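You operate a simulated robot arm through the tools that you are given. There is no shell and no other tool. Be economical: measure what you need, move in short steps, check, and stop when the job is done.

The job below is to be done with a simulated two-armed robot. You get a single attempt, and the scene is never put back.

JOB
Pick up the wash tin with one hand, pass it to the other hand and put it on the lower shelf of the tool stand. Set down upright: wash tin.

It is judged by the outcome, as a careful person would: the job done as asked, and still so three seconds after it is handed in. It fails if anything else is knocked over, pushed out of place, dropped, spilled or broken.

ROBOT AND FRAMES
Two 7-joint arms with two-finger parallel grippers on one trunk, on a base that drives. Base frame: it is fixed to the floor where the robot stands at the start and does not move with it; the origin is under the middle of the robot, x ahead of it, y to its left, z up. Units: m, rad, N and s.
The left shoulder is at the start at [0.07, 0.177, 0.894], the right one opposite. With the tool pointing down near the work surface each hand reaches from about 0.1 to 0.72 m from the robot's upright axis, wherever it stands, measured 20 degrees to its own side. Places, roughly: lower shelf of the tool stand [0.6, -1.3, 0.4]. Payload 3.43 kg a hand.
The tool frame of a hand sits at the grasp point between the pads (the TCP): z along the fingers, y along the line on which they close. The tips reach 0.03 m beyond it. Largest opening 0.094 m; finger width 0.028, thickness 0.01; the body of the gripper, 0.05 by 0.096 m, starts 0.055 m behind the TCP.
Orientation is that of the tool frame in the base frame, as a unit quaternion [x, y, z, w]. With the fingers straight down and closing along the base's y, the tool's x points along the base's -x, its y along +y and its z along -z.

CONTROLS
- The arms move only by the tool move_arm. It takes "left_steps", "right_steps" or both (then of equal length, played together; a hand with none holds still); each is a list of rows, each an object of numbers (a shift or turn left out is 0, a gripper value left out holds the last): "tx", "ty", "tz": the shift along the tool's x, y, z in m; "ax", "ay", "az": the turn, a rotation vector about the tool's x, y, z in rad. In form: [{"tx": .., "ty": .., "tz": .., "ax": .., "ay": .., "az": ..}, ...]. A call has 1 to 8 rows; each row is the pose to reach, as a shift and turn from the pose commanded when the call began, along the tool's axes at that moment. "left_grip" and "right_grip" are, for a hand that has rows, the closure, from 0 (fully open) to 1 (shut), set as the call begins (left out, the last holds). Rows are played at 5 a second. More than 0.05 m and 0.15 rad between two rows, or a gripper value outside its range, and nothing of the call is played. A pose out of reach is approached as far as the arm can. The call stops where the force on the tool passes 40 N (or 10 N more than at its start, if that is more) or the arm is blocked; 0.2 s more then pass. The fingers move at their own pace (about 0.153 m/s each) and stop on an object; they squeeze with about 35 N. The grip force told is the motor's: it shows also when the fingers shut on nothing. Time passes only in rows, and 0.2 s behind the last, so rows that repeat a pose let the fingers close. It gives the time, the measured TCP pose, the force on the tool (base axes), the opening and the grip force at its end, in the units of the frame above (readings bear some noise), with the torque about the TCP (base axes, N m) and any sound that the robot's microphone picked up.
- Cameras (640 x 400 px; columns grow to the right, rows downward): "scene" is now at [0.1472, 0.0239, 1.2433]; the picture's right is [0.17, -0.99, 0.00], its down [-0.31, -0.05, -0.95] and it looks along [0.93, 0.16, -0.32] (base axes); focal length 252 px, centre (320, 200). "left" rides on the left gripper at [0.076, -0.014, -0.102] in its tool frame; the picture's right is [0.18, 0.98, 0.00], its down [-0.75, 0.14, -0.64] and it looks along [-0.63, 0.12, 0.77] (tool axes); focal length 243 px, centre (320, 200). "right" rides on the right gripper at [0.076, 0.014, -0.103] in its tool frame; the picture's right is [-0.18, 0.98, 0.00], its down [-0.75, -0.14, -0.64] and it looks along [-0.63, -0.12, 0.77] (tool axes); focal length 243 px, centre (320, 200). There is no depth. A picture from a camera that has moved, and an enlarged one, comes with that camera's place and axes in the base frame and with its lens. The place of the scene camera against the robot may be out by one fixed shift of up to 0.012 m in any direction.
- capture(camera): a new picture of that camera. No time passes.
- lift_body(by): slides the trunk up (or, below 0, down) by that many m; the arms and the scene camera ride with it, the base frame stays. It gives what a move gives, with no picture.
- base_move(legs): drives the robot by 1 to 6 legs, each [ahead, turn to the left] in m and rad, along the robot's own axes; the way and the turn of a leg run together, so that a leg with both is an arc; at most 1.5 m and 3.142 rad a leg. The arms and the cameras ride along, it lands a little off, and it stops where it bumps. It gives what a move gives.
- head_to(pan, tilt): turns the head with the scene camera to pan (to the left, within 1.501 rad either way) and tilt (down, from -0.506 to 1.204), counted from straight ahead of the robot. It gives what a move gives.
- close_up(camera, box): a new picture of the part [left, top, right, bottom] of that camera's present view, enlarged. No time passes.
- job_done(): hands the job in; it is judged then, once.

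Work in short steps. Places have to be worked out from the pictures, the camera data and where the tool is seen: move nearer, look again, correct. Check each grasp and each placing, and mend what went wrong. You have 120 turns and 108 pictures in all, those below and enlarged ones among them. Open the grippers and draw the arms clear of the work before you hand the job in, unless the task says otherwise; then end with one line.

The tools are called after "Emit:" as a command line: name --argument value ..., lists and objects as JSON in quotes. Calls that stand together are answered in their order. move_arm: Moves the arms, as the interface text tells. Its arguments: {"type":"object","properties":{"left_steps":{"type":"array","items":{"type":"object","properties":{"tx":{"type":"number"},"ty":{"type":"number"},"tz":{"type":"number"},"ax":{"type":"number"},"ay":{"type":"number"},"az":{"type":"number"}}}},"left_grip":{"type":"number"},"right_steps":{"type":"array","items":{"type":"object","properties":{"tx":{"type":"number"},"ty":{"type":"number"},"tz":{"type":"number"},"ax":{"type":"number"},"ay":{"type":"number"},"az":{"type":"number"}}}},"right_grip":{"type":"number"}},"required":[]} The other tools are called the same way: lift_body (by) slides the trunk up or down; base_move (legs) drives the base; head_to (pan, tilt) turns the head that bears the scene camera; capture (camera) takes a picture; close_up (camera, box) takes an enlarged picture of a part of a camera's view; job_done () hands the job in.

At the start:

```text
t: 0.0
left_tool_pos: [0.4749, 0.3459, 1.1246]
left_tool_rot: [0.0, 1.0, 0.0, -0.001]
left_wrist_force: [-0.1, 0.1, 1.0]
left_torque: [0.0, -0.02, 0.01]
left_gripper_width: 0.0941
left_gripper_force: 0.0
right_tool_pos: [0.291, -0.0415, 1.1239]
right_tool_rot: [0.0, 1.0, 0.001, 0.001]
right_wrist_force: [-0.4, -0.2, -0.3]
right_torque: [-0.01, -0.02, -0.01]
right_gripper_width: 0.0939
right_gripper_force: 0.0
trunk travel left (down, up): [-0.474, 0.366]
robot x, y, heading: [-0.001, 0.0004, -0.0]
head pan, tilt: [0.168, 0.323]
```

scene: 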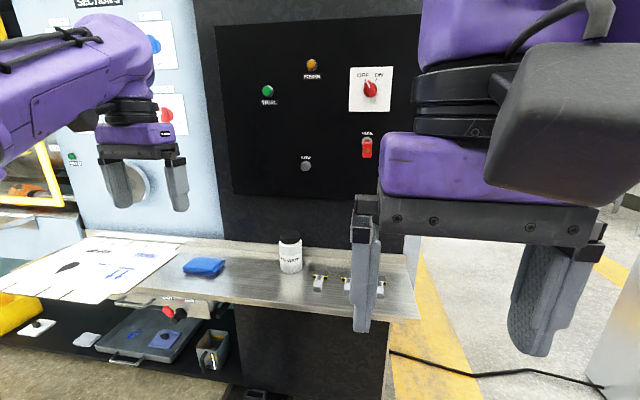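
right: 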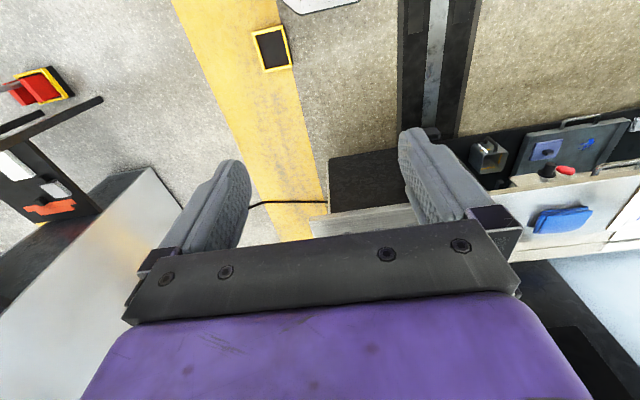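
left: 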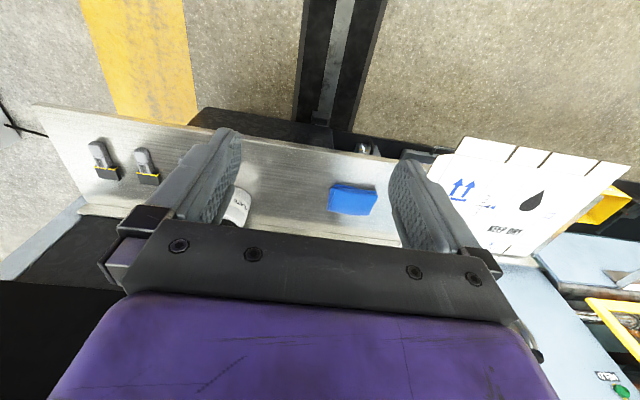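

The bench shows a white tin with a dark lid, a blue cloth, and small connectors. I look closer at the tin, and then at the tool stand to the right.

Emit:
close_up --camera "scene" --box '[160, 210, 420, 372]'

Emit:
head_to --pan -1.1 --tilt 0.6

Emit:
capture --camera "scene"

```text
2.46 times, centred on (290, 291) of scene
camera zoom: at [0.1472, 0.0239, 1.2433], right [0.17, -0.99, 0.0], down [-0.31, -0.05, -0.95], along [0.93, 0.16, -0.32], focal length 621 px, centre (394, -24)
```

zoom: 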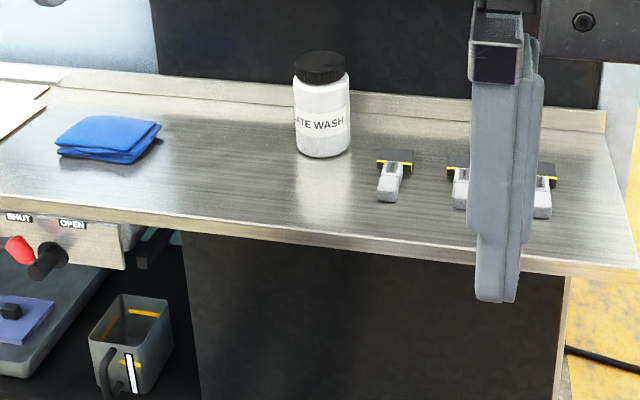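

```text
t: 1.4
left_tool_pos: [0.4744, 0.3467, 1.1243]
left_tool_rot: [0.0, 1.0, 0.0, 0.0]
left_wrist_force: [-0.7, -0.3, 0.0]
left_torque: [0.0, -0.01, 0.0]
left_gripper_width: 0.094
left_gripper_force: 0.1
right_tool_pos: [0.29, -0.0418, 1.124]
right_tool_rot: [0.0, 1.0, 0.002, -0.001]
right_wrist_force: [0.4, 0.2, 0.0]
right_torque: [0.01, 0.01, 0.01]
right_gripper_width: 0.0939
right_gripper_force: 0.1
trunk travel left (down, up): [-0.474, 0.366]
robot x, y, heading: [-0.0007, -0.0013, 0.005]
head pan, tilt: [-1.1, 0.6]
```

```text
103 pictures are left
camera scene: at [0.0954, -0.0704, 1.218], right [-0.89, -0.45, 0.0], down [-0.26, 0.5, -0.83], along [0.38, -0.73, -0.56], focal length 252 px, centre (320, 200)
```

scene: 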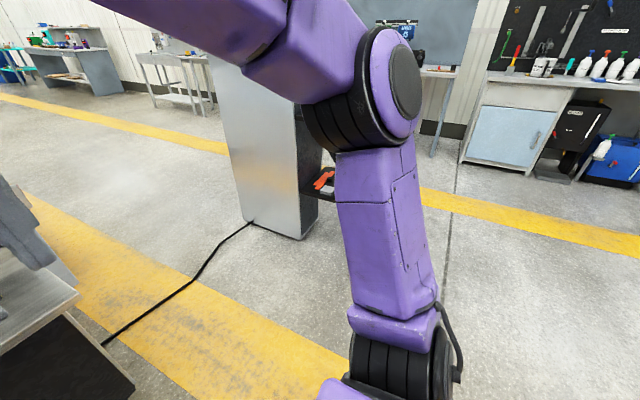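

The white "plate wash" tin stands at about (0.77, 0.22) on the bench, about 7 cm wide. I drive 0.2 m nearer and turn the head back to measure.

Emit:
base_move --legs '[[0.2, 0]]'

Emit:
head_to --pan 0.3 --tilt 0.6

Emit:
capture --camera "scene"

Emit:
capture --camera "left"

Emit:
capture --camera "right"

```text
t: 2.9
left_tool_pos: [0.6224, 0.3248, 1.1244]
left_tool_rot: [0.032, 0.999, 0.003, 0.001]
left_wrist_force: [1.2, 0.2, -0.5]
left_torque: [0.09, 0.09, 0.01]
left_gripper_width: 0.0939
left_gripper_force: 0.1
right_tool_pos: [0.4015, -0.0449, 1.1153]
right_tool_rot: [0.048, 0.999, 0.013, 0.008]
right_wrist_force: [1.7, -0.3, -0.7]
right_torque: [0.08, 0.06, -0.02]
right_gripper_width: 0.0939
right_gripper_force: 0.1
trunk travel left (down, up): [-0.474, 0.366]
robot x, y, heading: [0.1244, 0.0422, -0.127]
head pan, tilt: [-1.1, 0.6]
stopped in leg 1: the robot was blocked; the commanded pose is now the measured one
```

```text
t: 4.4
left_tool_pos: [0.6203, 0.3284, 1.1262]
left_tool_rot: [0.032, 0.999, 0.001, 0.004]
left_wrist_force: [0.7, 0.3, -0.3]
left_torque: [0.01, 0.01, -0.01]
left_gripper_width: 0.094
left_gripper_force: 0.0
right_tool_pos: [0.3981, -0.0425, 1.1164]
right_tool_rot: [0.046, 0.999, 0.012, 0.01]
right_wrist_force: [1.0, -0.5, -0.1]
right_torque: [0.0, 0.02, 0.0]
right_gripper_width: 0.0939
right_gripper_force: 0.0
trunk travel left (down, up): [-0.474, 0.366]
robot x, y, heading: [0.1238, 0.0439, -0.132]
head pan, tilt: [0.3, 0.6]
```

```text
102 pictures are left
camera scene: at [0.2675, 0.0609, 1.218], right [0.17, -0.99, 0.0], down [-0.56, -0.1, -0.82], along [0.81, 0.14, -0.57], focal length 252 px, centre (320, 200)
```

scene: 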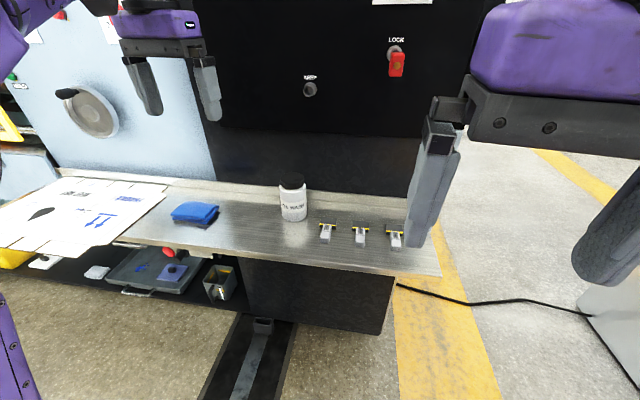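

```text
101 pictures are left
camera left: at [0.5426, 0.3185, 1.2283], right [-0.12, 0.99, 0.0], down [0.76, 0.09, 0.65], along [0.64, 0.08, -0.76], focal length 243 px, centre (320, 200)
```

left: 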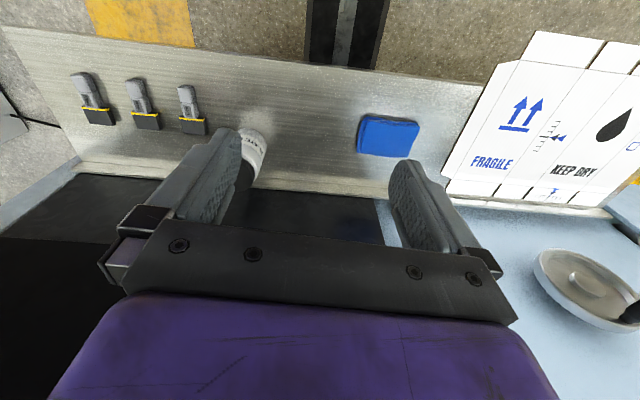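

```text
100 pictures are left
camera right: at [0.3213, -0.0223, 1.2187], right [0.27, 0.96, 0.03], down [0.72, -0.23, 0.65], along [0.63, -0.16, -0.76], focal length 243 px, centre (320, 200)
```

right: 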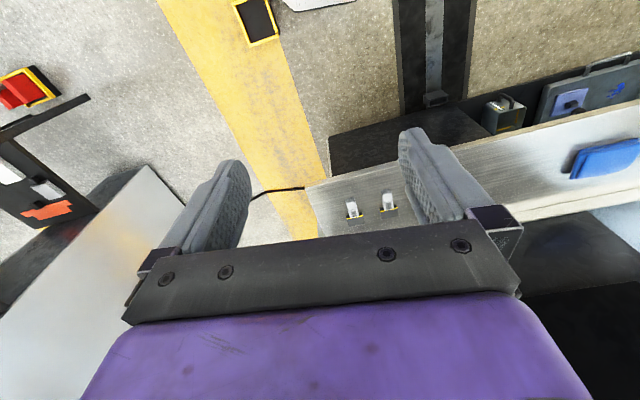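

The base was blocked at x = 0.124 and turned a little, but the tin, at about (0.78, 0.222), is now in the left hand's reach. I move the left hand over it at height.

Emit:
move_arm --left_steps '[{"tx": -0.035, "ty": -0.02}, {"tx": -0.07, "ty": -0.04}, {"tx": -0.105, "ty": -0.06, "tz": 0.02}, {"tx": -0.135, "ty": -0.08, "tz": 0.05}, {"tx": -0.1665, "ty": -0.0956, "tz": 0.08}, {"tx": -0.1665, "ty": -0.0956, "tz": 0.1}]' --left_grip 0

Emit:
capture --camera "left"

Emit:
capture --camera "scene"

```text
t: 5.8
left_tool_pos: [0.7569, 0.2363, 1.0394]
left_tool_rot: [0.032, 0.999, 0.001, 0.004]
left_wrist_force: [0.3, -0.2, 0.2]
left_torque: [0.03, 0.02, 0.0]
left_gripper_width: 0.0939
left_gripper_force: 0.0
left hand out of reach, approached as far as the arm can: row 2, 3, 4, 5, 6
right_tool_pos: [0.4018, -0.0419, 1.1153]
right_tool_rot: [0.047, 0.999, 0.012, 0.009]
right_wrist_force: [1.0, 0.2, 0.1]
right_torque: [0.0, 0.02, 0.01]
right_gripper_width: 0.0939
right_gripper_force: 0.1
trunk travel left (down, up): [-0.474, 0.366]
robot x, y, heading: [0.1275, 0.0425, -0.124]
head pan, tilt: [0.3, 0.6]
```

```text
99 pictures are left
camera left: at [0.6801, 0.2262, 1.1424], right [-0.12, 0.99, 0.0], down [0.76, 0.09, 0.65], along [0.64, 0.08, -0.76], focal length 243 px, centre (320, 200)
```

left: 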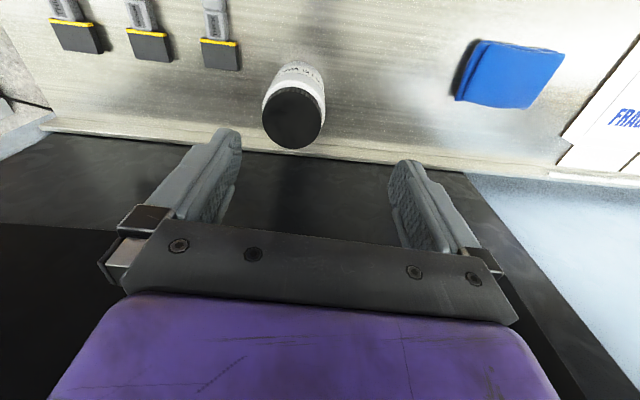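

```text
98 pictures are left
camera scene: at [0.2703, 0.0609, 1.2176], right [0.17, -0.99, 0.0], down [-0.56, -0.1, -0.82], along [0.81, 0.14, -0.57], focal length 252 px, centre (320, 200)
```

scene: 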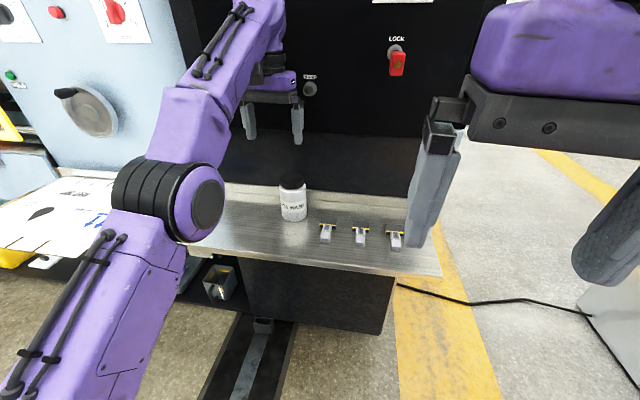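

The tin's lid centre works out at about (0.774, 0.214, 0.912). The hand was reach-limited up high, so I descend a little and see where it lands.

Emit:
move_arm --left_steps '[{"tz": 0.02}, {"tz": 0.04}, {"tz": 0.05}]'

```text
t: 6.6
left_tool_pos: [0.7516, 0.2381, 0.994]
left_tool_rot: [0.032, 0.999, 0.001, 0.004]
left_wrist_force: [0.3, -0.5, -0.9]
left_torque: [0.03, 0.0, 0.01]
left_gripper_width: 0.0939
left_gripper_force: 0.1
right_tool_pos: [0.3988, -0.042, 1.1164]
right_tool_rot: [0.046, 0.999, 0.012, 0.011]
right_wrist_force: [0.1, -0.6, 0.1]
right_torque: [-0.04, 0.0, 0.01]
right_gripper_width: 0.0938
right_gripper_force: 0.2
trunk travel left (down, up): [-0.474, 0.366]
robot x, y, heading: [0.124, 0.0414, -0.126]
head pan, tilt: [0.3, 0.6]
```

The command had been clamped, so shifts count from here. I centre over the tin.

Emit:
move_arm --left_steps '[{"tx": -0.012, "ty": -0.012}, {"tx": -0.0235, "ty": -0.0226}, {"tx": -0.0235, "ty": -0.0226}]'

Emit:
capture --camera "left"

```text
t: 7.4
left_tool_pos: [0.7747, 0.2145, 0.996]
left_tool_rot: [0.032, 0.999, 0.001, 0.005]
left_wrist_force: [0.0, -0.8, -0.2]
left_torque: [0.03, -0.01, 0.03]
left_gripper_width: 0.0937
left_gripper_force: 0.0
right_tool_pos: [0.3978, -0.0418, 1.1164]
right_tool_rot: [0.046, 0.999, 0.011, 0.011]
right_wrist_force: [-0.2, -1.0, 0.5]
right_torque: [-0.01, 0.0, -0.02]
right_gripper_width: 0.094
right_gripper_force: 0.2
trunk travel left (down, up): [-0.474, 0.366]
robot x, y, heading: [0.13, 0.0434, -0.128]
head pan, tilt: [0.3, 0.6]
```

```text
97 pictures are left
camera left: at [0.6968, 0.2038, 1.0978], right [-0.12, 0.99, 0.0], down [0.76, 0.09, 0.65], along [0.64, 0.08, -0.76], focal length 243 px, centre (320, 200)
```

left: 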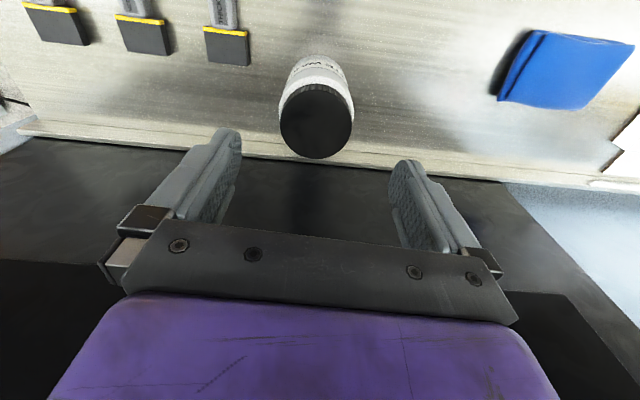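

The lid is centred to within 3 mm below the fingers. I descend to z ≈ 0.875, with no closing yet.

Emit:
move_arm --left_steps '[{"tx": 0.002, "ty": -0.003, "tz": 0.03}, {"tx": 0.002, "ty": -0.003, "tz": 0.06}, {"tx": 0.002, "ty": -0.003, "tz": 0.09}, {"tx": 0.002, "ty": -0.003, "tz": 0.121}, {"tx": 0.002, "ty": -0.003, "tz": 0.121}]'

Emit:
capture --camera "left"

Emit:
close_up --camera "scene" --box '[200, 130, 400, 255]'

```text
t: 8.6
left_tool_pos: [0.7732, 0.2082, 0.8744]
left_tool_rot: [0.033, 0.999, 0.0, 0.004]
left_wrist_force: [0.5, 0.1, 0.7]
left_torque: [-0.01, 0.02, 0.0]
left_gripper_width: 0.0941
left_gripper_force: 0.0
right_tool_pos: [0.397, -0.0418, 1.1161]
right_tool_rot: [0.046, 0.999, 0.011, 0.01]
right_wrist_force: [0.6, 0.0, 0.1]
right_torque: [0.01, 0.03, 0.02]
right_gripper_width: 0.0939
right_gripper_force: 0.0
trunk travel left (down, up): [-0.474, 0.366]
robot x, y, heading: [0.1242, 0.0425, -0.125]
head pan, tilt: [0.3, 0.6]
```

```text
96 pictures are left
camera left: at [0.6957, 0.1998, 0.9758], right [-0.12, 0.99, 0.0], down [0.76, 0.09, 0.65], along [0.64, 0.08, -0.76], focal length 243 px, centre (320, 200)
```

left: 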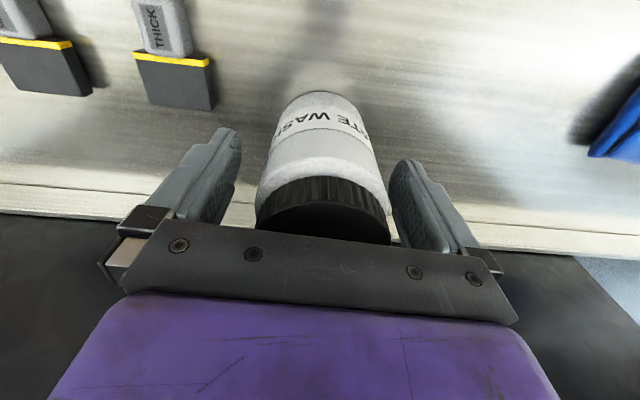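

```text
3.20 times, centred on (300, 192) of scene
camera zoom: at [0.2672, 0.061, 1.218], right [0.17, -0.99, 0.0], down [-0.56, -0.1, -0.83], along [0.81, 0.14, -0.56], focal length 807 px, centre (384, 224)
```

zoom: 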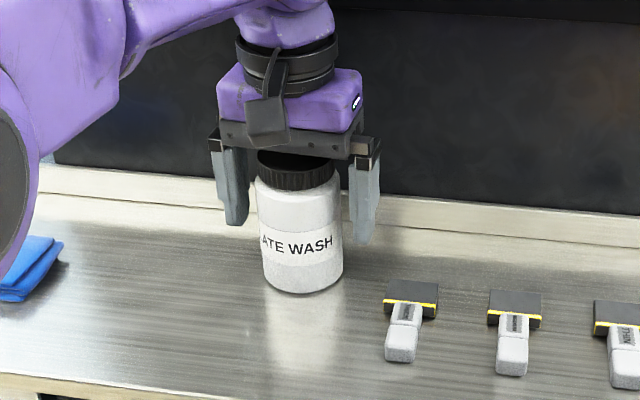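

The tin is between the fingers, about 3 mm toward +y and slightly farther out. I nudge and close.

Emit:
move_arm --left_steps '[{"tx": -0.003, "ty": 0.003}, {"tx": -0.003, "ty": 0.003}]'

Emit:
move_arm --left_steps '[{}, {}, {}, {}]' --left_grip 1

Emit:
capture --camera "left"

```text
t: 9.2
left_tool_pos: [0.7764, 0.2121, 0.8726]
left_tool_rot: [0.032, 0.999, 0.0, 0.004]
left_wrist_force: [-0.7, 0.7, 0.2]
left_torque: [-0.02, 0.0, 0.02]
left_gripper_width: 0.094
left_gripper_force: 0.0
right_tool_pos: [0.3981, -0.0425, 1.1161]
right_tool_rot: [0.046, 0.999, 0.012, 0.01]
right_wrist_force: [0.6, -0.1, 0.5]
right_torque: [0.01, 0.0, 0.01]
right_gripper_width: 0.094
right_gripper_force: 0.0
trunk travel left (down, up): [-0.474, 0.366]
robot x, y, heading: [0.1255, 0.0445, -0.127]
head pan, tilt: [0.3, 0.6]
```

```text
t: 10.2
left_tool_pos: [0.7755, 0.2113, 0.8727]
left_tool_rot: [0.032, 0.999, 0.0, 0.003]
left_wrist_force: [1.6, -1.3, 0.8]
left_torque: [0.05, -0.04, -0.06]
left_gripper_width: 0.066
left_gripper_force: 35.2
right_tool_pos: [0.3976, -0.0421, 1.1163]
right_tool_rot: [0.046, 0.999, 0.012, 0.01]
right_wrist_force: [0.5, 0.2, 0.1]
right_torque: [-0.04, -0.01, 0.01]
right_gripper_width: 0.0941
right_gripper_force: 0.1
trunk travel left (down, up): [-0.474, 0.366]
robot x, y, heading: [0.1269, 0.0445, -0.125]
head pan, tilt: [0.3, 0.6]
```

```text
94 pictures are left
camera left: at [0.699, 0.2027, 0.9753], right [-0.12, 0.99, 0.0], down [0.76, 0.09, 0.65], along [0.64, 0.08, -0.76], focal length 243 px, centre (320, 200)
```

left: 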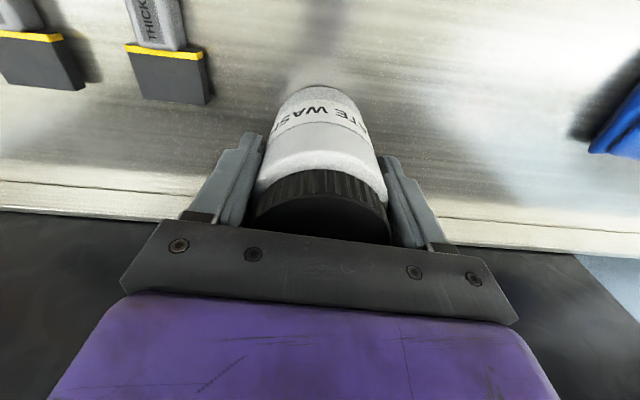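

The tin is gripped at 66 mm with 35 N. I lift it and draw it back a little.

Emit:
move_arm --left_steps '[{"tz": -0.02}, {"tz": -0.05}, {"tz": -0.09}, {"tz": -0.12, "tx": 0.02}, {"tz": -0.14, "tx": 0.06}, {"tz": -0.15, "tx": 0.1}, {"tz": -0.15, "tx": 0.14}, {"tz": -0.15, "tx": 0.14}]'

Emit:
capture --camera "scene"

```text
t: 12.0
left_tool_pos: [0.6336, 0.2199, 1.0221]
left_tool_rot: [0.032, 0.999, 0.001, 0.004]
left_wrist_force: [0.2, 0.5, -2.3]
left_torque: [0.04, 0.02, -0.01]
left_gripper_width: 0.0666
left_gripper_force: 34.9
right_tool_pos: [0.3988, -0.043, 1.1154]
right_tool_rot: [0.046, 0.999, 0.013, 0.01]
right_wrist_force: [0.1, 0.2, 0.2]
right_torque: [0.03, -0.03, 0.02]
right_gripper_width: 0.094
right_gripper_force: 0.1
trunk travel left (down, up): [-0.474, 0.366]
robot x, y, heading: [0.1263, 0.0444, -0.129]
head pan, tilt: [0.3, 0.6]
```

```text
93 pictures are left
camera scene: at [0.2684, 0.0601, 1.2178], right [0.17, -0.99, 0.0], down [-0.56, -0.1, -0.82], along [0.81, 0.14, -0.57], focal length 252 px, centre (320, 200)
```

scene: 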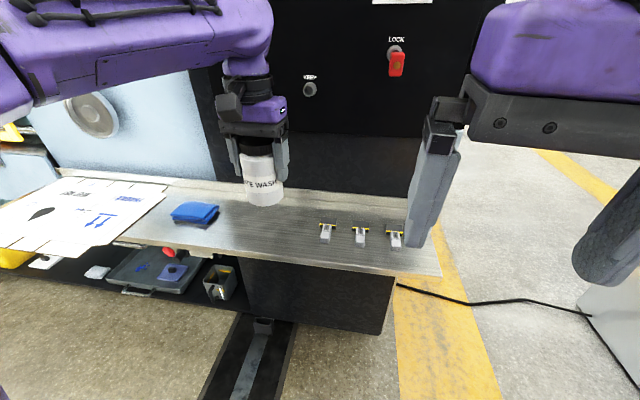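

The tin is held (about 0.25 kg). I back the base away from the bench, turn toward the tool stand and look.

Emit:
base_move --legs '[[-0.3, 0], [0, -0.7]]'

Emit:
head_to --pan -0.1 --tilt 0.5

Emit:
capture --camera "scene"

```text
t: 16.0
left_tool_pos: [0.3257, -0.1057, 1.0232]
left_tool_rot: [0.371, 0.929, -0.001, 0.003]
left_wrist_force: [-0.3, -0.2, -1.8]
left_torque: [-0.04, 0.01, -0.02]
left_gripper_width: 0.0665
left_gripper_force: 35.2
right_tool_pos: [-0.0219, -0.1586, 1.1141]
right_tool_rot: [0.384, 0.923, 0.009, 0.013]
right_wrist_force: [-0.9, 0.6, -0.4]
right_torque: [0.02, -0.01, 0.02]
right_gripper_width: 0.0942
right_gripper_force: 0.1
trunk travel left (down, up): [-0.474, 0.366]
robot x, y, heading: [-0.1765, 0.0851, -0.821]
head pan, tilt: [0.3, 0.6]
```

```text
t: 16.8
left_tool_pos: [0.3251, -0.105, 1.0242]
left_tool_rot: [0.37, 0.929, -0.001, 0.002]
left_wrist_force: [-1.2, -0.6, -2.5]
left_torque: [0.02, 0.0, 0.03]
left_gripper_width: 0.0661
left_gripper_force: 35.1
right_tool_pos: [-0.0216, -0.1583, 1.1157]
right_tool_rot: [0.383, 0.923, 0.009, 0.014]
right_wrist_force: [-0.3, 0.3, -0.8]
right_torque: [-0.01, 0.07, -0.01]
right_gripper_width: 0.0942
right_gripper_force: 0.1
trunk travel left (down, up): [-0.474, 0.366]
robot x, y, heading: [-0.1777, 0.0781, -0.821]
head pan, tilt: [-0.099, 0.499]
```

```text
92 pictures are left
camera scene: at [-0.082, -0.0181, 1.227], right [-0.8, -0.61, 0.0], down [-0.29, 0.38, -0.88], along [0.53, -0.7, -0.48], focal length 252 px, centre (320, 200)
```

scene: 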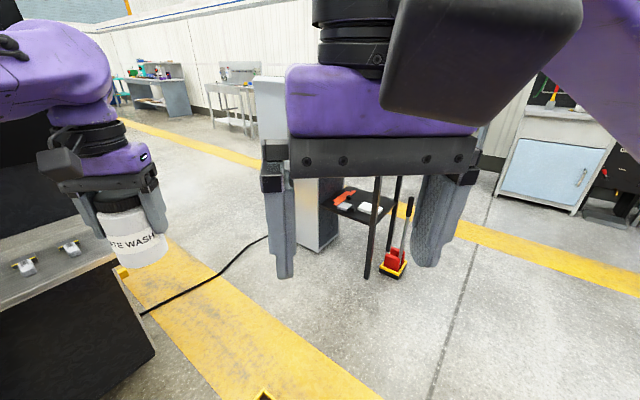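

The right gripper hides the stand in the scene view, so I try the right-hand camera.

Emit:
capture --camera "right"

Emit:
close_up --camera "scene" --box '[240, 140, 480, 290]'

```text
91 pictures are left
camera right: at [-0.069, -0.0935, 1.2186], right [0.83, 0.56, 0.03], down [0.41, -0.64, 0.65], along [0.39, -0.53, -0.76], focal length 243 px, centre (320, 200)
```

right: 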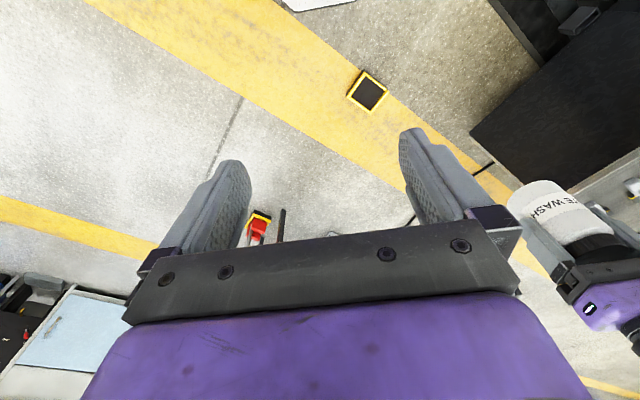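

```text
2.67 times, centred on (360, 215) of scene
camera zoom: at [-0.082, -0.0181, 1.227], right [-0.8, -0.61, 0.0], down [-0.29, 0.38, -0.88], along [0.53, -0.7, -0.48], focal length 673 px, centre (213, 160)
```

zoom: 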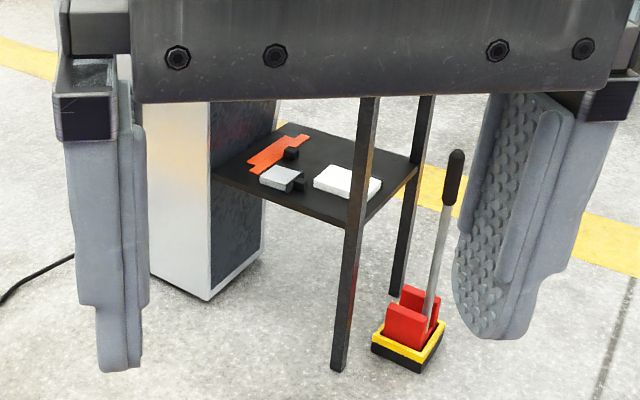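

The stand's lower shelf spans about x 0.41–0.79 and y −1.17 to −1.54, open toward +y. A white block and a grey item lie on it, and there is free room in the front corner near (0.49, −1.215). For the handover, the left hand brings the tin to the middle with its closing line turned 45°, and the right hand will come in horizontally, low on the tin.

Emit:
move_arm --left_steps '[{"tx": -0.008, "ty": -0.016, "tz": 0.003, "az": 0.106}, {"tx": -0.016, "ty": -0.031, "tz": 0.005, "az": 0.212}, {"tx": -0.024, "ty": -0.047, "tz": 0.008, "az": 0.318}, {"tx": -0.033, "ty": -0.063, "tz": 0.01, "az": 0.424}, {"tx": -0.041, "ty": -0.078, "tz": 0.012, "az": 0.53}, {"tx": -0.049, "ty": -0.094, "tz": 0.015, "az": 0.636}, {"tx": -0.057, "ty": -0.11, "tz": 0.018, "az": 0.742}, {"tx": -0.065, "ty": -0.125, "tz": 0.02, "az": 0.848}]'

Emit:
move_arm --right_steps '[{"tx": -0.02, "ty": 0.007, "tz": 0.02, "ax": -0.051, "ay": -0.123, "az": -0.051}, {"tx": -0.04, "ty": 0.014, "tz": 0.04, "ax": -0.102, "ay": -0.247, "az": -0.102}, {"tx": -0.061, "ty": 0.02, "tz": 0.058, "ax": -0.153, "ay": -0.37, "az": -0.153}, {"tx": -0.081, "ty": 0.027, "tz": 0.078, "ax": -0.205, "ay": -0.494, "az": -0.205}, {"tx": -0.101, "ty": 0.034, "tz": 0.097, "ax": -0.256, "ay": -0.617, "az": -0.256}, {"tx": -0.121, "ty": 0.041, "tz": 0.116, "ax": -0.307, "ay": -0.741, "az": -0.307}, {"tx": -0.142, "ty": 0.048, "tz": 0.136, "ax": -0.358, "ay": -0.864, "az": -0.358}, {"tx": -0.162, "ty": 0.055, "tz": 0.155, "ax": -0.409, "ay": -0.988, "az": -0.409}]' --right_grip 0

Emit:
capture --camera "scene"

```text
t: 18.6
left_tool_pos: [0.2881, -0.2394, 1.0024]
left_tool_rot: [0.721, 0.693, 0.001, 0.003]
left_wrist_force: [-1.0, 0.5, -1.0]
left_torque: [0.04, 0.0, 0.04]
left_gripper_width: 0.0662
left_gripper_force: 35.2
right_tool_pos: [-0.0227, -0.1591, 1.1153]
right_tool_rot: [0.384, 0.923, 0.009, 0.014]
right_wrist_force: [-0.9, -0.2, 0.4]
right_torque: [-0.01, -0.01, 0.01]
right_gripper_width: 0.0941
right_gripper_force: 0.1
trunk travel left (down, up): [-0.474, 0.366]
robot x, y, heading: [-0.1762, 0.0862, -0.823]
head pan, tilt: [-0.099, 0.499]
```

```text
t: 20.4
left_tool_pos: [0.288, -0.2395, 1.0021]
left_tool_rot: [0.72, 0.694, 0.001, 0.004]
left_wrist_force: [0.0, 0.3, -2.7]
left_torque: [0.03, 0.0, -0.01]
left_gripper_width: 0.0662
left_gripper_force: 35.1
right_tool_pos: [0.1349, -0.232, 0.9655]
right_tool_rot: [0.146, 0.842, 0.003, 0.519]
right_wrist_force: [0.1, 0.3, 1.3]
right_torque: [0.01, -0.01, 0.0]
right_gripper_width: 0.0941
right_gripper_force: 0.0
trunk travel left (down, up): [-0.474, 0.366]
robot x, y, heading: [-0.1796, 0.0844, -0.823]
head pan, tilt: [-0.099, 0.499]
```

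```text
89 pictures are left
camera scene: at [-0.082, -0.0189, 1.227], right [-0.8, -0.6, 0.0], down [-0.29, 0.38, -0.88], along [0.53, -0.7, -0.48], focal length 252 px, centre (320, 200)
```

scene: 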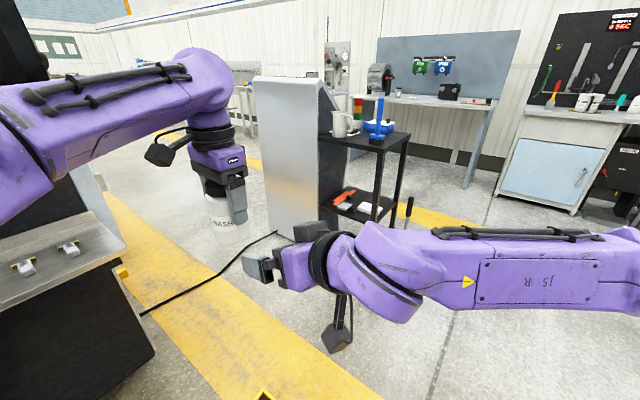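

Both hands are well placed. I finish levelling the right hand so its fingers point along base +x at the tin.

Emit:
move_arm --right_steps '[{"ax": -0.042, "ay": -0.116, "az": -0.051}, {"ax": -0.085, "ay": -0.232, "az": -0.102}, {"ax": -0.127, "ay": -0.349, "az": -0.153}, {"ax": -0.169, "ay": -0.465, "az": -0.204}, {"ax": -0.169, "ay": -0.465, "az": -0.204}]'

Emit:
close_up --camera "scene" --box '[140, 120, 380, 270]'

Emit:
capture --camera "right"

```text
t: 21.6
left_tool_pos: [0.2874, -0.2391, 1.0035]
left_tool_rot: [0.72, 0.694, 0.001, 0.004]
left_wrist_force: [0.1, 0.1, -3.1]
left_torque: [0.02, 0.01, 0.0]
left_gripper_width: 0.066
left_gripper_force: 35.1
right_tool_pos: [0.1358, -0.2322, 0.9667]
right_tool_rot: [0.012, 0.708, -0.012, 0.706]
right_wrist_force: [-0.3, 0.5, 0.9]
right_torque: [0.02, 0.0, 0.0]
right_gripper_width: 0.094
right_gripper_force: 0.0
trunk travel left (down, up): [-0.474, 0.366]
robot x, y, heading: [-0.1736, 0.0792, -0.821]
head pan, tilt: [-0.099, 0.499]
```

```text
2.67 times, centred on (260, 195) of scene
camera zoom: at [-0.0822, -0.0181, 1.2271], right [-0.8, -0.6, 0.0], down [-0.29, 0.38, -0.88], along [0.53, -0.7, -0.48], focal length 673 px, centre (480, 213)
```

zoom: 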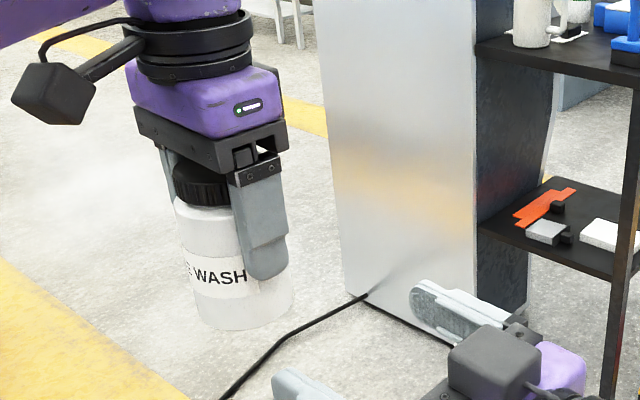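

```text
87 pictures are left
camera right: at [0.0336, -0.2138, 0.8909], right [0.03, 0.98, 0.18], down [-0.65, -0.12, 0.75], along [0.76, -0.14, 0.63], focal length 243 px, centre (320, 200)
```

right: 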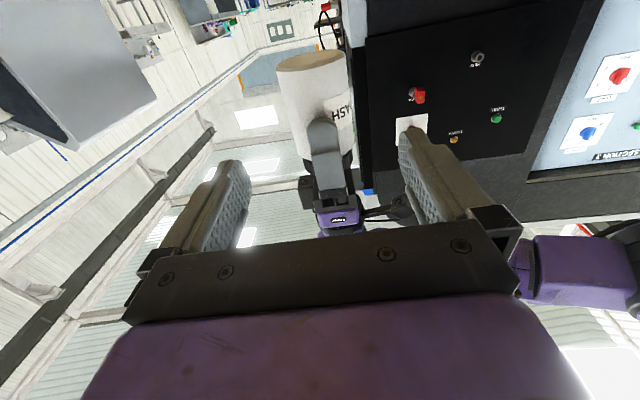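

The right hand is level and lined up with the tin to about 1 mm. The tin bottom is near z = 0.935, so gripping at 0.966 is right. I advance in steps.

Emit:
move_arm --right_steps '[{"tz": 0.03, "ty": -0.001}, {"tz": 0.06, "ty": -0.001}, {"tz": 0.09, "ty": -0.001}, {"tz": 0.11, "ty": -0.001}, {"tz": 0.11, "ty": -0.001}]'

Emit:
capture --camera "right"

Emit:
close_up --camera "scene" --box '[140, 120, 380, 270]'

```text
t: 22.8
left_tool_pos: [0.2863, -0.24, 1.0033]
left_tool_rot: [0.72, 0.693, 0.002, 0.004]
left_wrist_force: [0.1, 0.4, -2.3]
left_torque: [0.01, -0.01, 0.03]
left_gripper_width: 0.066
left_gripper_force: 35.2
right_tool_pos: [0.2461, -0.2393, 0.9678]
right_tool_rot: [0.011, 0.708, -0.011, 0.706]
right_wrist_force: [0.5, 0.1, -0.1]
right_torque: [-0.01, 0.01, 0.01]
right_gripper_width: 0.0941
right_gripper_force: 0.0
trunk travel left (down, up): [-0.474, 0.366]
robot x, y, heading: [-0.1785, 0.0842, -0.827]
head pan, tilt: [-0.099, 0.499]
```

```text
86 pictures are left
camera right: at [0.1432, -0.22, 0.893], right [0.03, 0.98, 0.18], down [-0.65, -0.12, 0.75], along [0.76, -0.14, 0.63], focal length 243 px, centre (320, 200)
```

right: 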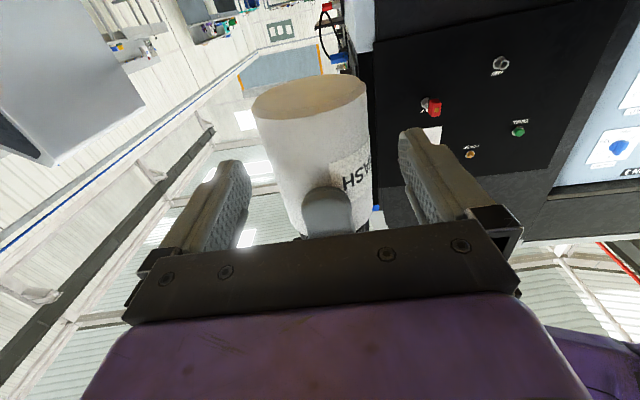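

```text
2.67 times, centred on (260, 195) of scene
camera zoom: at [-0.0825, -0.0186, 1.227], right [-0.8, -0.6, 0.0], down [-0.29, 0.38, -0.88], along [0.53, -0.7, -0.48], focal length 673 px, centre (480, 213)
```

zoom: 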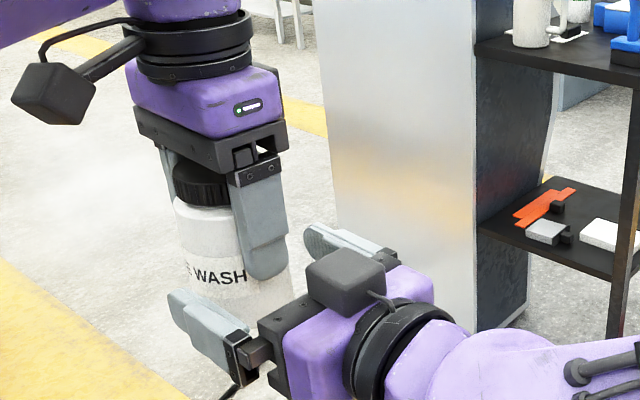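

A small box sits on top of the right gripper, close to where the left finger will be. I zoom in to judge the gap before the last centimetres.

Emit:
close_up --camera "scene" --box '[190, 170, 320, 251]'

Emit:
capture --camera "left"

```text
4.92 times, centred on (255, 210) of scene
camera zoom: at [-0.0825, -0.0186, 1.227], right [-0.8, -0.6, 0.0], down [-0.29, 0.38, -0.88], along [0.53, -0.7, -0.48], focal length 1242 px, centre (640, 148)
```

zoom: 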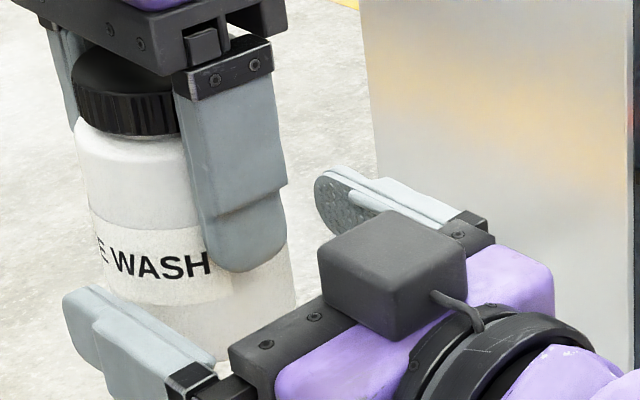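

```text
83 pictures are left
camera left: at [0.2757, -0.1632, 1.1053], right [0.99, 0.15, 0.01], down [0.11, -0.76, 0.65], along [0.1, -0.64, -0.76], focal length 243 px, centre (320, 200)
```

left: 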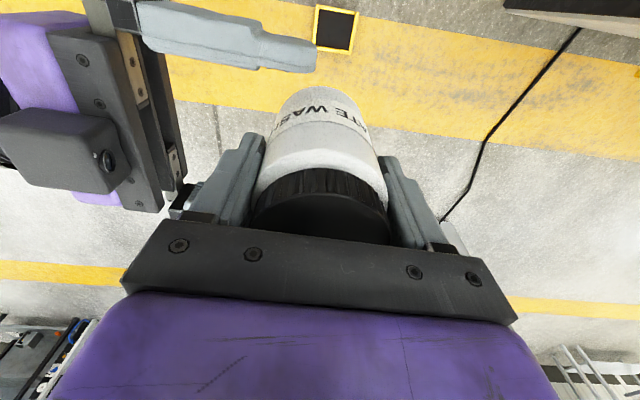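

The box's front is about level with the palm front, so stopping the right TCP 15 mm short of the tin axis leaves about 2 cm to the left finger. I advance 26 mm and close.

Emit:
move_arm --right_steps '[{"tz": 0.013}, {"tz": 0.026}, {"tz": 0.026}]'

Emit:
close_up --camera "scene" --box '[190, 170, 320, 251]'

Emit:
capture --camera "right"

```text
t: 23.6
left_tool_pos: [0.2867, -0.2395, 1.0021]
left_tool_rot: [0.719, 0.695, 0.001, 0.004]
left_wrist_force: [-1.3, 0.5, -2.5]
left_torque: [-0.01, 0.02, -0.05]
left_gripper_width: 0.0664
left_gripper_force: 35.5
right_tool_pos: [0.2719, -0.24, 0.9664]
right_tool_rot: [0.012, 0.708, -0.012, 0.706]
right_wrist_force: [0.7, -0.2, -0.4]
right_torque: [-0.01, 0.04, 0.01]
right_gripper_width: 0.0938
right_gripper_force: 0.0
trunk travel left (down, up): [-0.474, 0.366]
robot x, y, heading: [-0.1771, 0.0859, -0.821]
head pan, tilt: [-0.099, 0.499]
```

```text
4.92 times, centred on (255, 210) of scene
camera zoom: at [-0.0825, -0.0186, 1.227], right [-0.8, -0.6, 0.0], down [-0.29, 0.38, -0.88], along [0.53, -0.7, -0.48], focal length 1242 px, centre (640, 148)
```

zoom: 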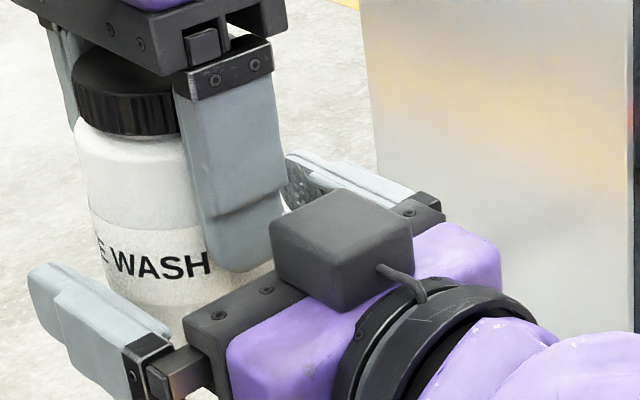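

```text
81 pictures are left
camera right: at [0.1691, -0.2216, 0.8913], right [0.03, 0.98, 0.18], down [-0.65, -0.12, 0.75], along [0.76, -0.14, 0.63], focal length 243 px, centre (320, 200)
```

right: 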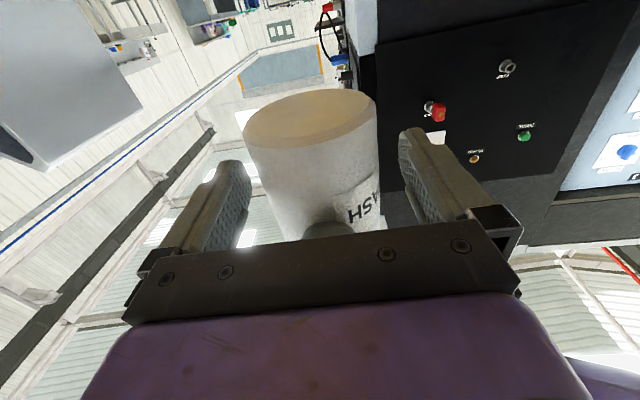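

Clear of each other and aligned in y. I close the right hand on the tin.

Emit:
move_arm --right_steps '[{}, {}, {}, {}]' --right_grip 1

Emit:
capture --camera "right"

```text
t: 24.6
left_tool_pos: [0.2866, -0.2399, 1.0032]
left_tool_rot: [0.72, 0.694, 0.001, 0.004]
left_wrist_force: [-2.5, 2.4, -2.1]
left_torque: [-0.5, 0.01, -0.17]
left_gripper_width: 0.066
left_gripper_force: 35.2
right_tool_pos: [0.2723, -0.2397, 0.9657]
right_tool_rot: [0.012, 0.707, -0.012, 0.707]
right_wrist_force: [1.2, -2.4, 0.2]
right_torque: [0.59, 0.06, 0.13]
right_gripper_width: 0.0649
right_gripper_force: 34.8
trunk travel left (down, up): [-0.474, 0.366]
robot x, y, heading: [-0.1765, 0.0827, -0.824]
head pan, tilt: [-0.099, 0.499]
```

```text
80 pictures are left
camera right: at [0.1692, -0.2215, 0.8913], right [0.03, 0.98, 0.19], down [-0.65, -0.12, 0.75], along [0.76, -0.15, 0.63], focal length 243 px, centre (320, 200)
```

right: 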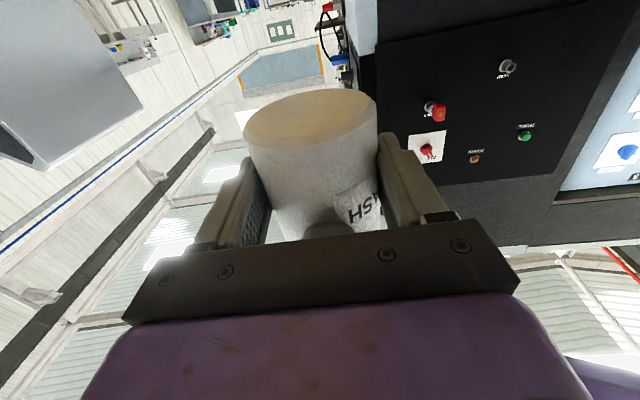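

Both hands hold it at about 65 mm. I open the left partly (about 82 mm) so it won't touch the right palm.

Emit:
move_arm --left_steps '[{}, {}, {}]' --left_grip 0.13

Emit:
capture --camera "left"

```text
t: 25.4
left_tool_pos: [0.2874, -0.2395, 1.0031]
left_tool_rot: [0.72, 0.694, 0.001, 0.004]
left_wrist_force: [-1.0, -1.2, -0.4]
left_torque: [-0.01, 0.02, -0.04]
left_gripper_width: 0.0821
left_gripper_force: 0.0
right_tool_pos: [0.2716, -0.2408, 0.9659]
right_tool_rot: [0.012, 0.708, -0.012, 0.706]
right_wrist_force: [0.2, -0.4, -0.3]
right_torque: [0.0, 0.02, -0.04]
right_gripper_width: 0.0649
right_gripper_force: 35.2
trunk travel left (down, up): [-0.474, 0.366]
robot x, y, heading: [-0.1771, 0.0805, -0.824]
head pan, tilt: [-0.099, 0.499]
```

```text
79 pictures are left
camera left: at [0.276, -0.1631, 1.1052], right [0.99, 0.15, 0.01], down [0.11, -0.76, 0.65], along [0.1, -0.64, -0.76], focal length 243 px, centre (320, 200)
```

left: 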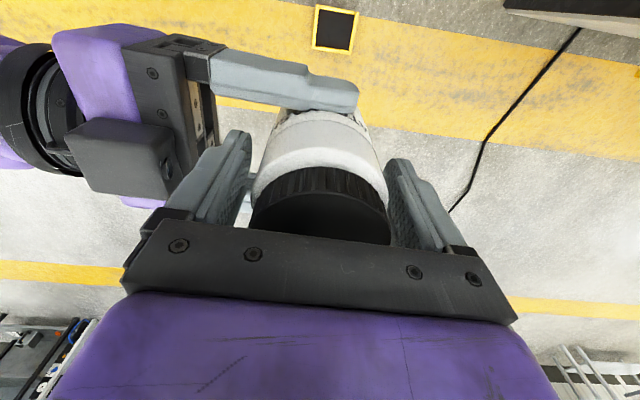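

The left hand is free of the tin on both sides. I raise it straight up.

Emit:
move_arm --left_steps '[{"tz": -0.02}, {"tz": -0.05}, {"tz": -0.08}, {"tz": -0.12}, {"tz": -0.15}, {"tz": -0.15}]'

Emit:
capture --camera "scene"

Emit:
capture --camera "right"

```text
t: 26.8
left_tool_pos: [0.2836, -0.219, 1.1027]
left_tool_rot: [0.72, 0.694, 0.0, 0.004]
left_wrist_force: [0.5, -0.2, -0.7]
left_torque: [0.01, 0.01, 0.02]
left_gripper_width: 0.0816
left_gripper_force: 0.1
left hand out of reach, approached as far as the arm can: row 4, 5, 6
right_tool_pos: [0.2719, -0.2395, 0.9658]
right_tool_rot: [0.011, 0.708, -0.012, 0.706]
right_wrist_force: [1.4, -0.4, 0.0]
right_torque: [0.0, 0.03, -0.01]
right_gripper_width: 0.0651
right_gripper_force: 35.0
trunk travel left (down, up): [-0.474, 0.366]
robot x, y, heading: [-0.1777, 0.0832, -0.823]
head pan, tilt: [-0.099, 0.499]
```

```text
78 pictures are left
camera scene: at [-0.0826, -0.0178, 1.2271], right [-0.8, -0.6, 0.0], down [-0.29, 0.38, -0.88], along [0.53, -0.7, -0.48], focal length 252 px, centre (320, 200)
```

scene: 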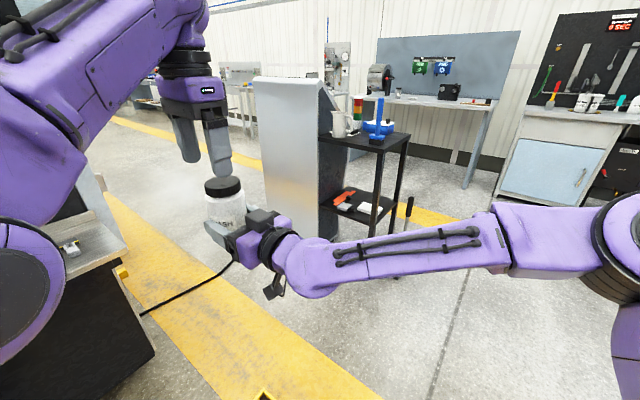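

```text
77 pictures are left
camera right: at [0.1689, -0.221, 0.8916], right [0.03, 0.98, 0.18], down [-0.65, -0.12, 0.75], along [0.76, -0.14, 0.63], focal length 243 px, centre (320, 200)
```

right: 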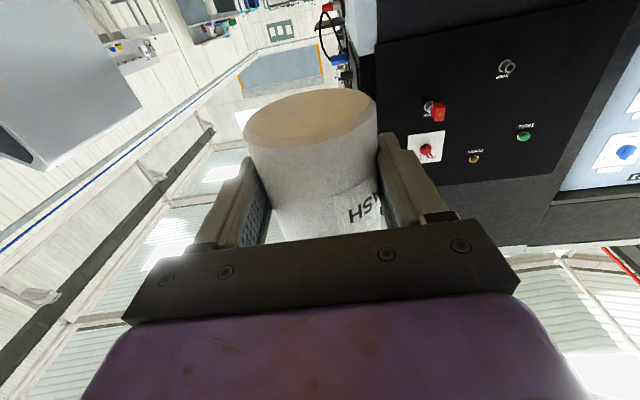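

The tin now stands upright in the right hand alone. I draw the left hand back toward the robot's left side, clear of the work.

Emit:
move_arm --left_steps '[{"tx": 0.03}, {"tx": 0.065, "ty": 0.005}, {"tx": 0.1, "ty": 0.01}, {"tx": 0.13, "ty": 0.02}, {"tx": 0.16, "ty": 0.03}, {"tx": 0.19, "ty": 0.03}]'

Emit:
capture --camera "scene"

Emit:
close_up --camera "scene" --box '[240, 60, 440, 250]'

```text
t: 28.2
left_tool_pos: [0.3203, -0.0264, 1.1005]
left_tool_rot: [0.72, 0.694, 0.001, 0.003]
left_wrist_force: [-0.1, -0.6, -1.1]
left_torque: [0.0, 0.02, 0.02]
left_gripper_width: 0.0817
left_gripper_force: 0.0
right_tool_pos: [0.2727, -0.2389, 0.9673]
right_tool_rot: [0.012, 0.708, -0.013, 0.706]
right_wrist_force: [-0.7, 0.6, 0.3]
right_torque: [0.0, 0.05, -0.02]
right_gripper_width: 0.0648
right_gripper_force: 35.1
trunk travel left (down, up): [-0.474, 0.366]
robot x, y, heading: [-0.1725, 0.0821, -0.819]
head pan, tilt: [-0.099, 0.499]
```

```text
76 pictures are left
camera scene: at [-0.0813, -0.0167, 1.2271], right [-0.8, -0.61, 0.0], down [-0.29, 0.38, -0.88], along [0.53, -0.7, -0.48], focal length 252 px, centre (320, 200)
```

scene: 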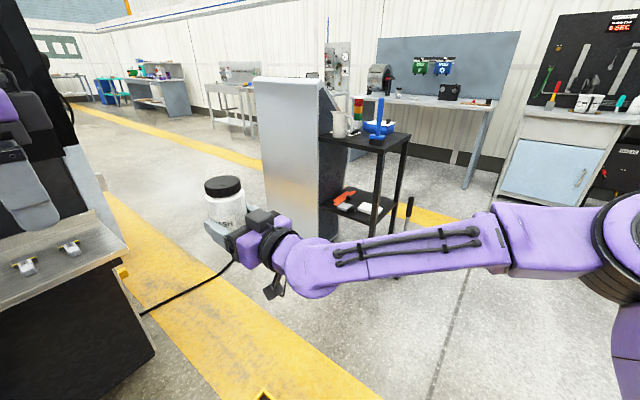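

```text
2.11 times, centred on (340, 155) of scene
camera zoom: at [-0.0813, -0.0167, 1.2271], right [-0.8, -0.61, 0.0], down [-0.29, 0.38, -0.88], along [0.53, -0.7, -0.48], focal length 531 px, centre (278, 295)
```

zoom: 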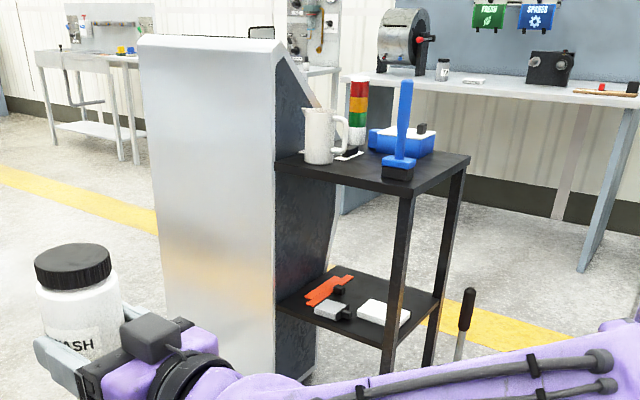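

The lid is upright and the left hand is clear. The upper shelf is at about z = 0.84, so the gap is about 0.4 m. I turn the right hand to point straight ahead of the robot on its right side, ready for the shelf.

Emit:
move_arm --right_steps '[{"tz": -0.018, "ty": -0.025, "ax": 0.098}, {"tz": -0.037, "ty": -0.051, "ax": 0.196}, {"tz": -0.055, "ty": -0.076, "ax": 0.294}, {"tz": -0.073, "ty": -0.102, "ax": 0.392}, {"tz": -0.092, "ty": -0.127, "ax": 0.49}, {"tz": -0.11, "ty": -0.153, "ax": 0.589}, {"tz": -0.129, "ty": -0.178, "ax": 0.687}, {"tz": -0.147, "ty": -0.2036, "ax": 0.785}]'

Emit:
head_to --pan 0 --tilt 1.2

Emit:
capture --camera "scene"

```text
t: 30.0
left_tool_pos: [0.3206, -0.0272, 1.099]
left_tool_rot: [0.72, 0.694, 0.001, 0.004]
left_wrist_force: [0.3, 0.2, -0.8]
left_torque: [-0.01, -0.01, 0.0]
left_gripper_width: 0.0817
left_gripper_force: 0.1
right_tool_pos: [0.1191, -0.4383, 0.9639]
right_tool_rot: [0.281, 0.65, -0.282, 0.648]
right_wrist_force: [0.0, -0.6, -0.2]
right_torque: [0.01, 0.0, 0.02]
right_gripper_width: 0.065
right_gripper_force: 34.4
trunk travel left (down, up): [-0.474, 0.366]
robot x, y, heading: [-0.1757, 0.0823, -0.823]
head pan, tilt: [-0.099, 0.499]
```

```text
t: 31.1
left_tool_pos: [0.32, -0.0281, 1.1006]
left_tool_rot: [0.72, 0.694, 0.001, 0.004]
left_wrist_force: [-0.2, 0.1, 0.3]
left_torque: [0.03, 0.01, -0.02]
left_gripper_width: 0.0818
left_gripper_force: 0.1
right_tool_pos: [0.1193, -0.4364, 0.9647]
right_tool_rot: [0.281, 0.65, -0.281, 0.648]
right_wrist_force: [0.5, 0.0, -0.6]
right_torque: [0.01, 0.03, 0.04]
right_gripper_width: 0.065
right_gripper_force: 35.0
trunk travel left (down, up): [-0.474, 0.366]
robot x, y, heading: [-0.1807, 0.082, -0.821]
head pan, tilt: [0.0, 1.201]
```

```text
74 pictures are left
camera scene: at [-0.0991, 0.0131, 1.1734], right [-0.73, -0.68, 0.0], down [-0.63, 0.68, -0.36], along [0.25, -0.27, -0.93], focal length 252 px, centre (320, 200)
```

scene: 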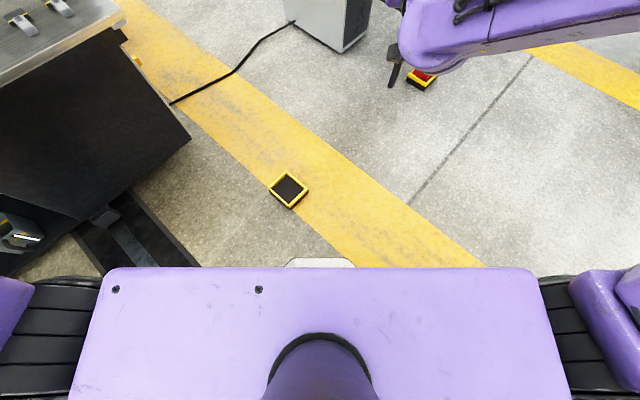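

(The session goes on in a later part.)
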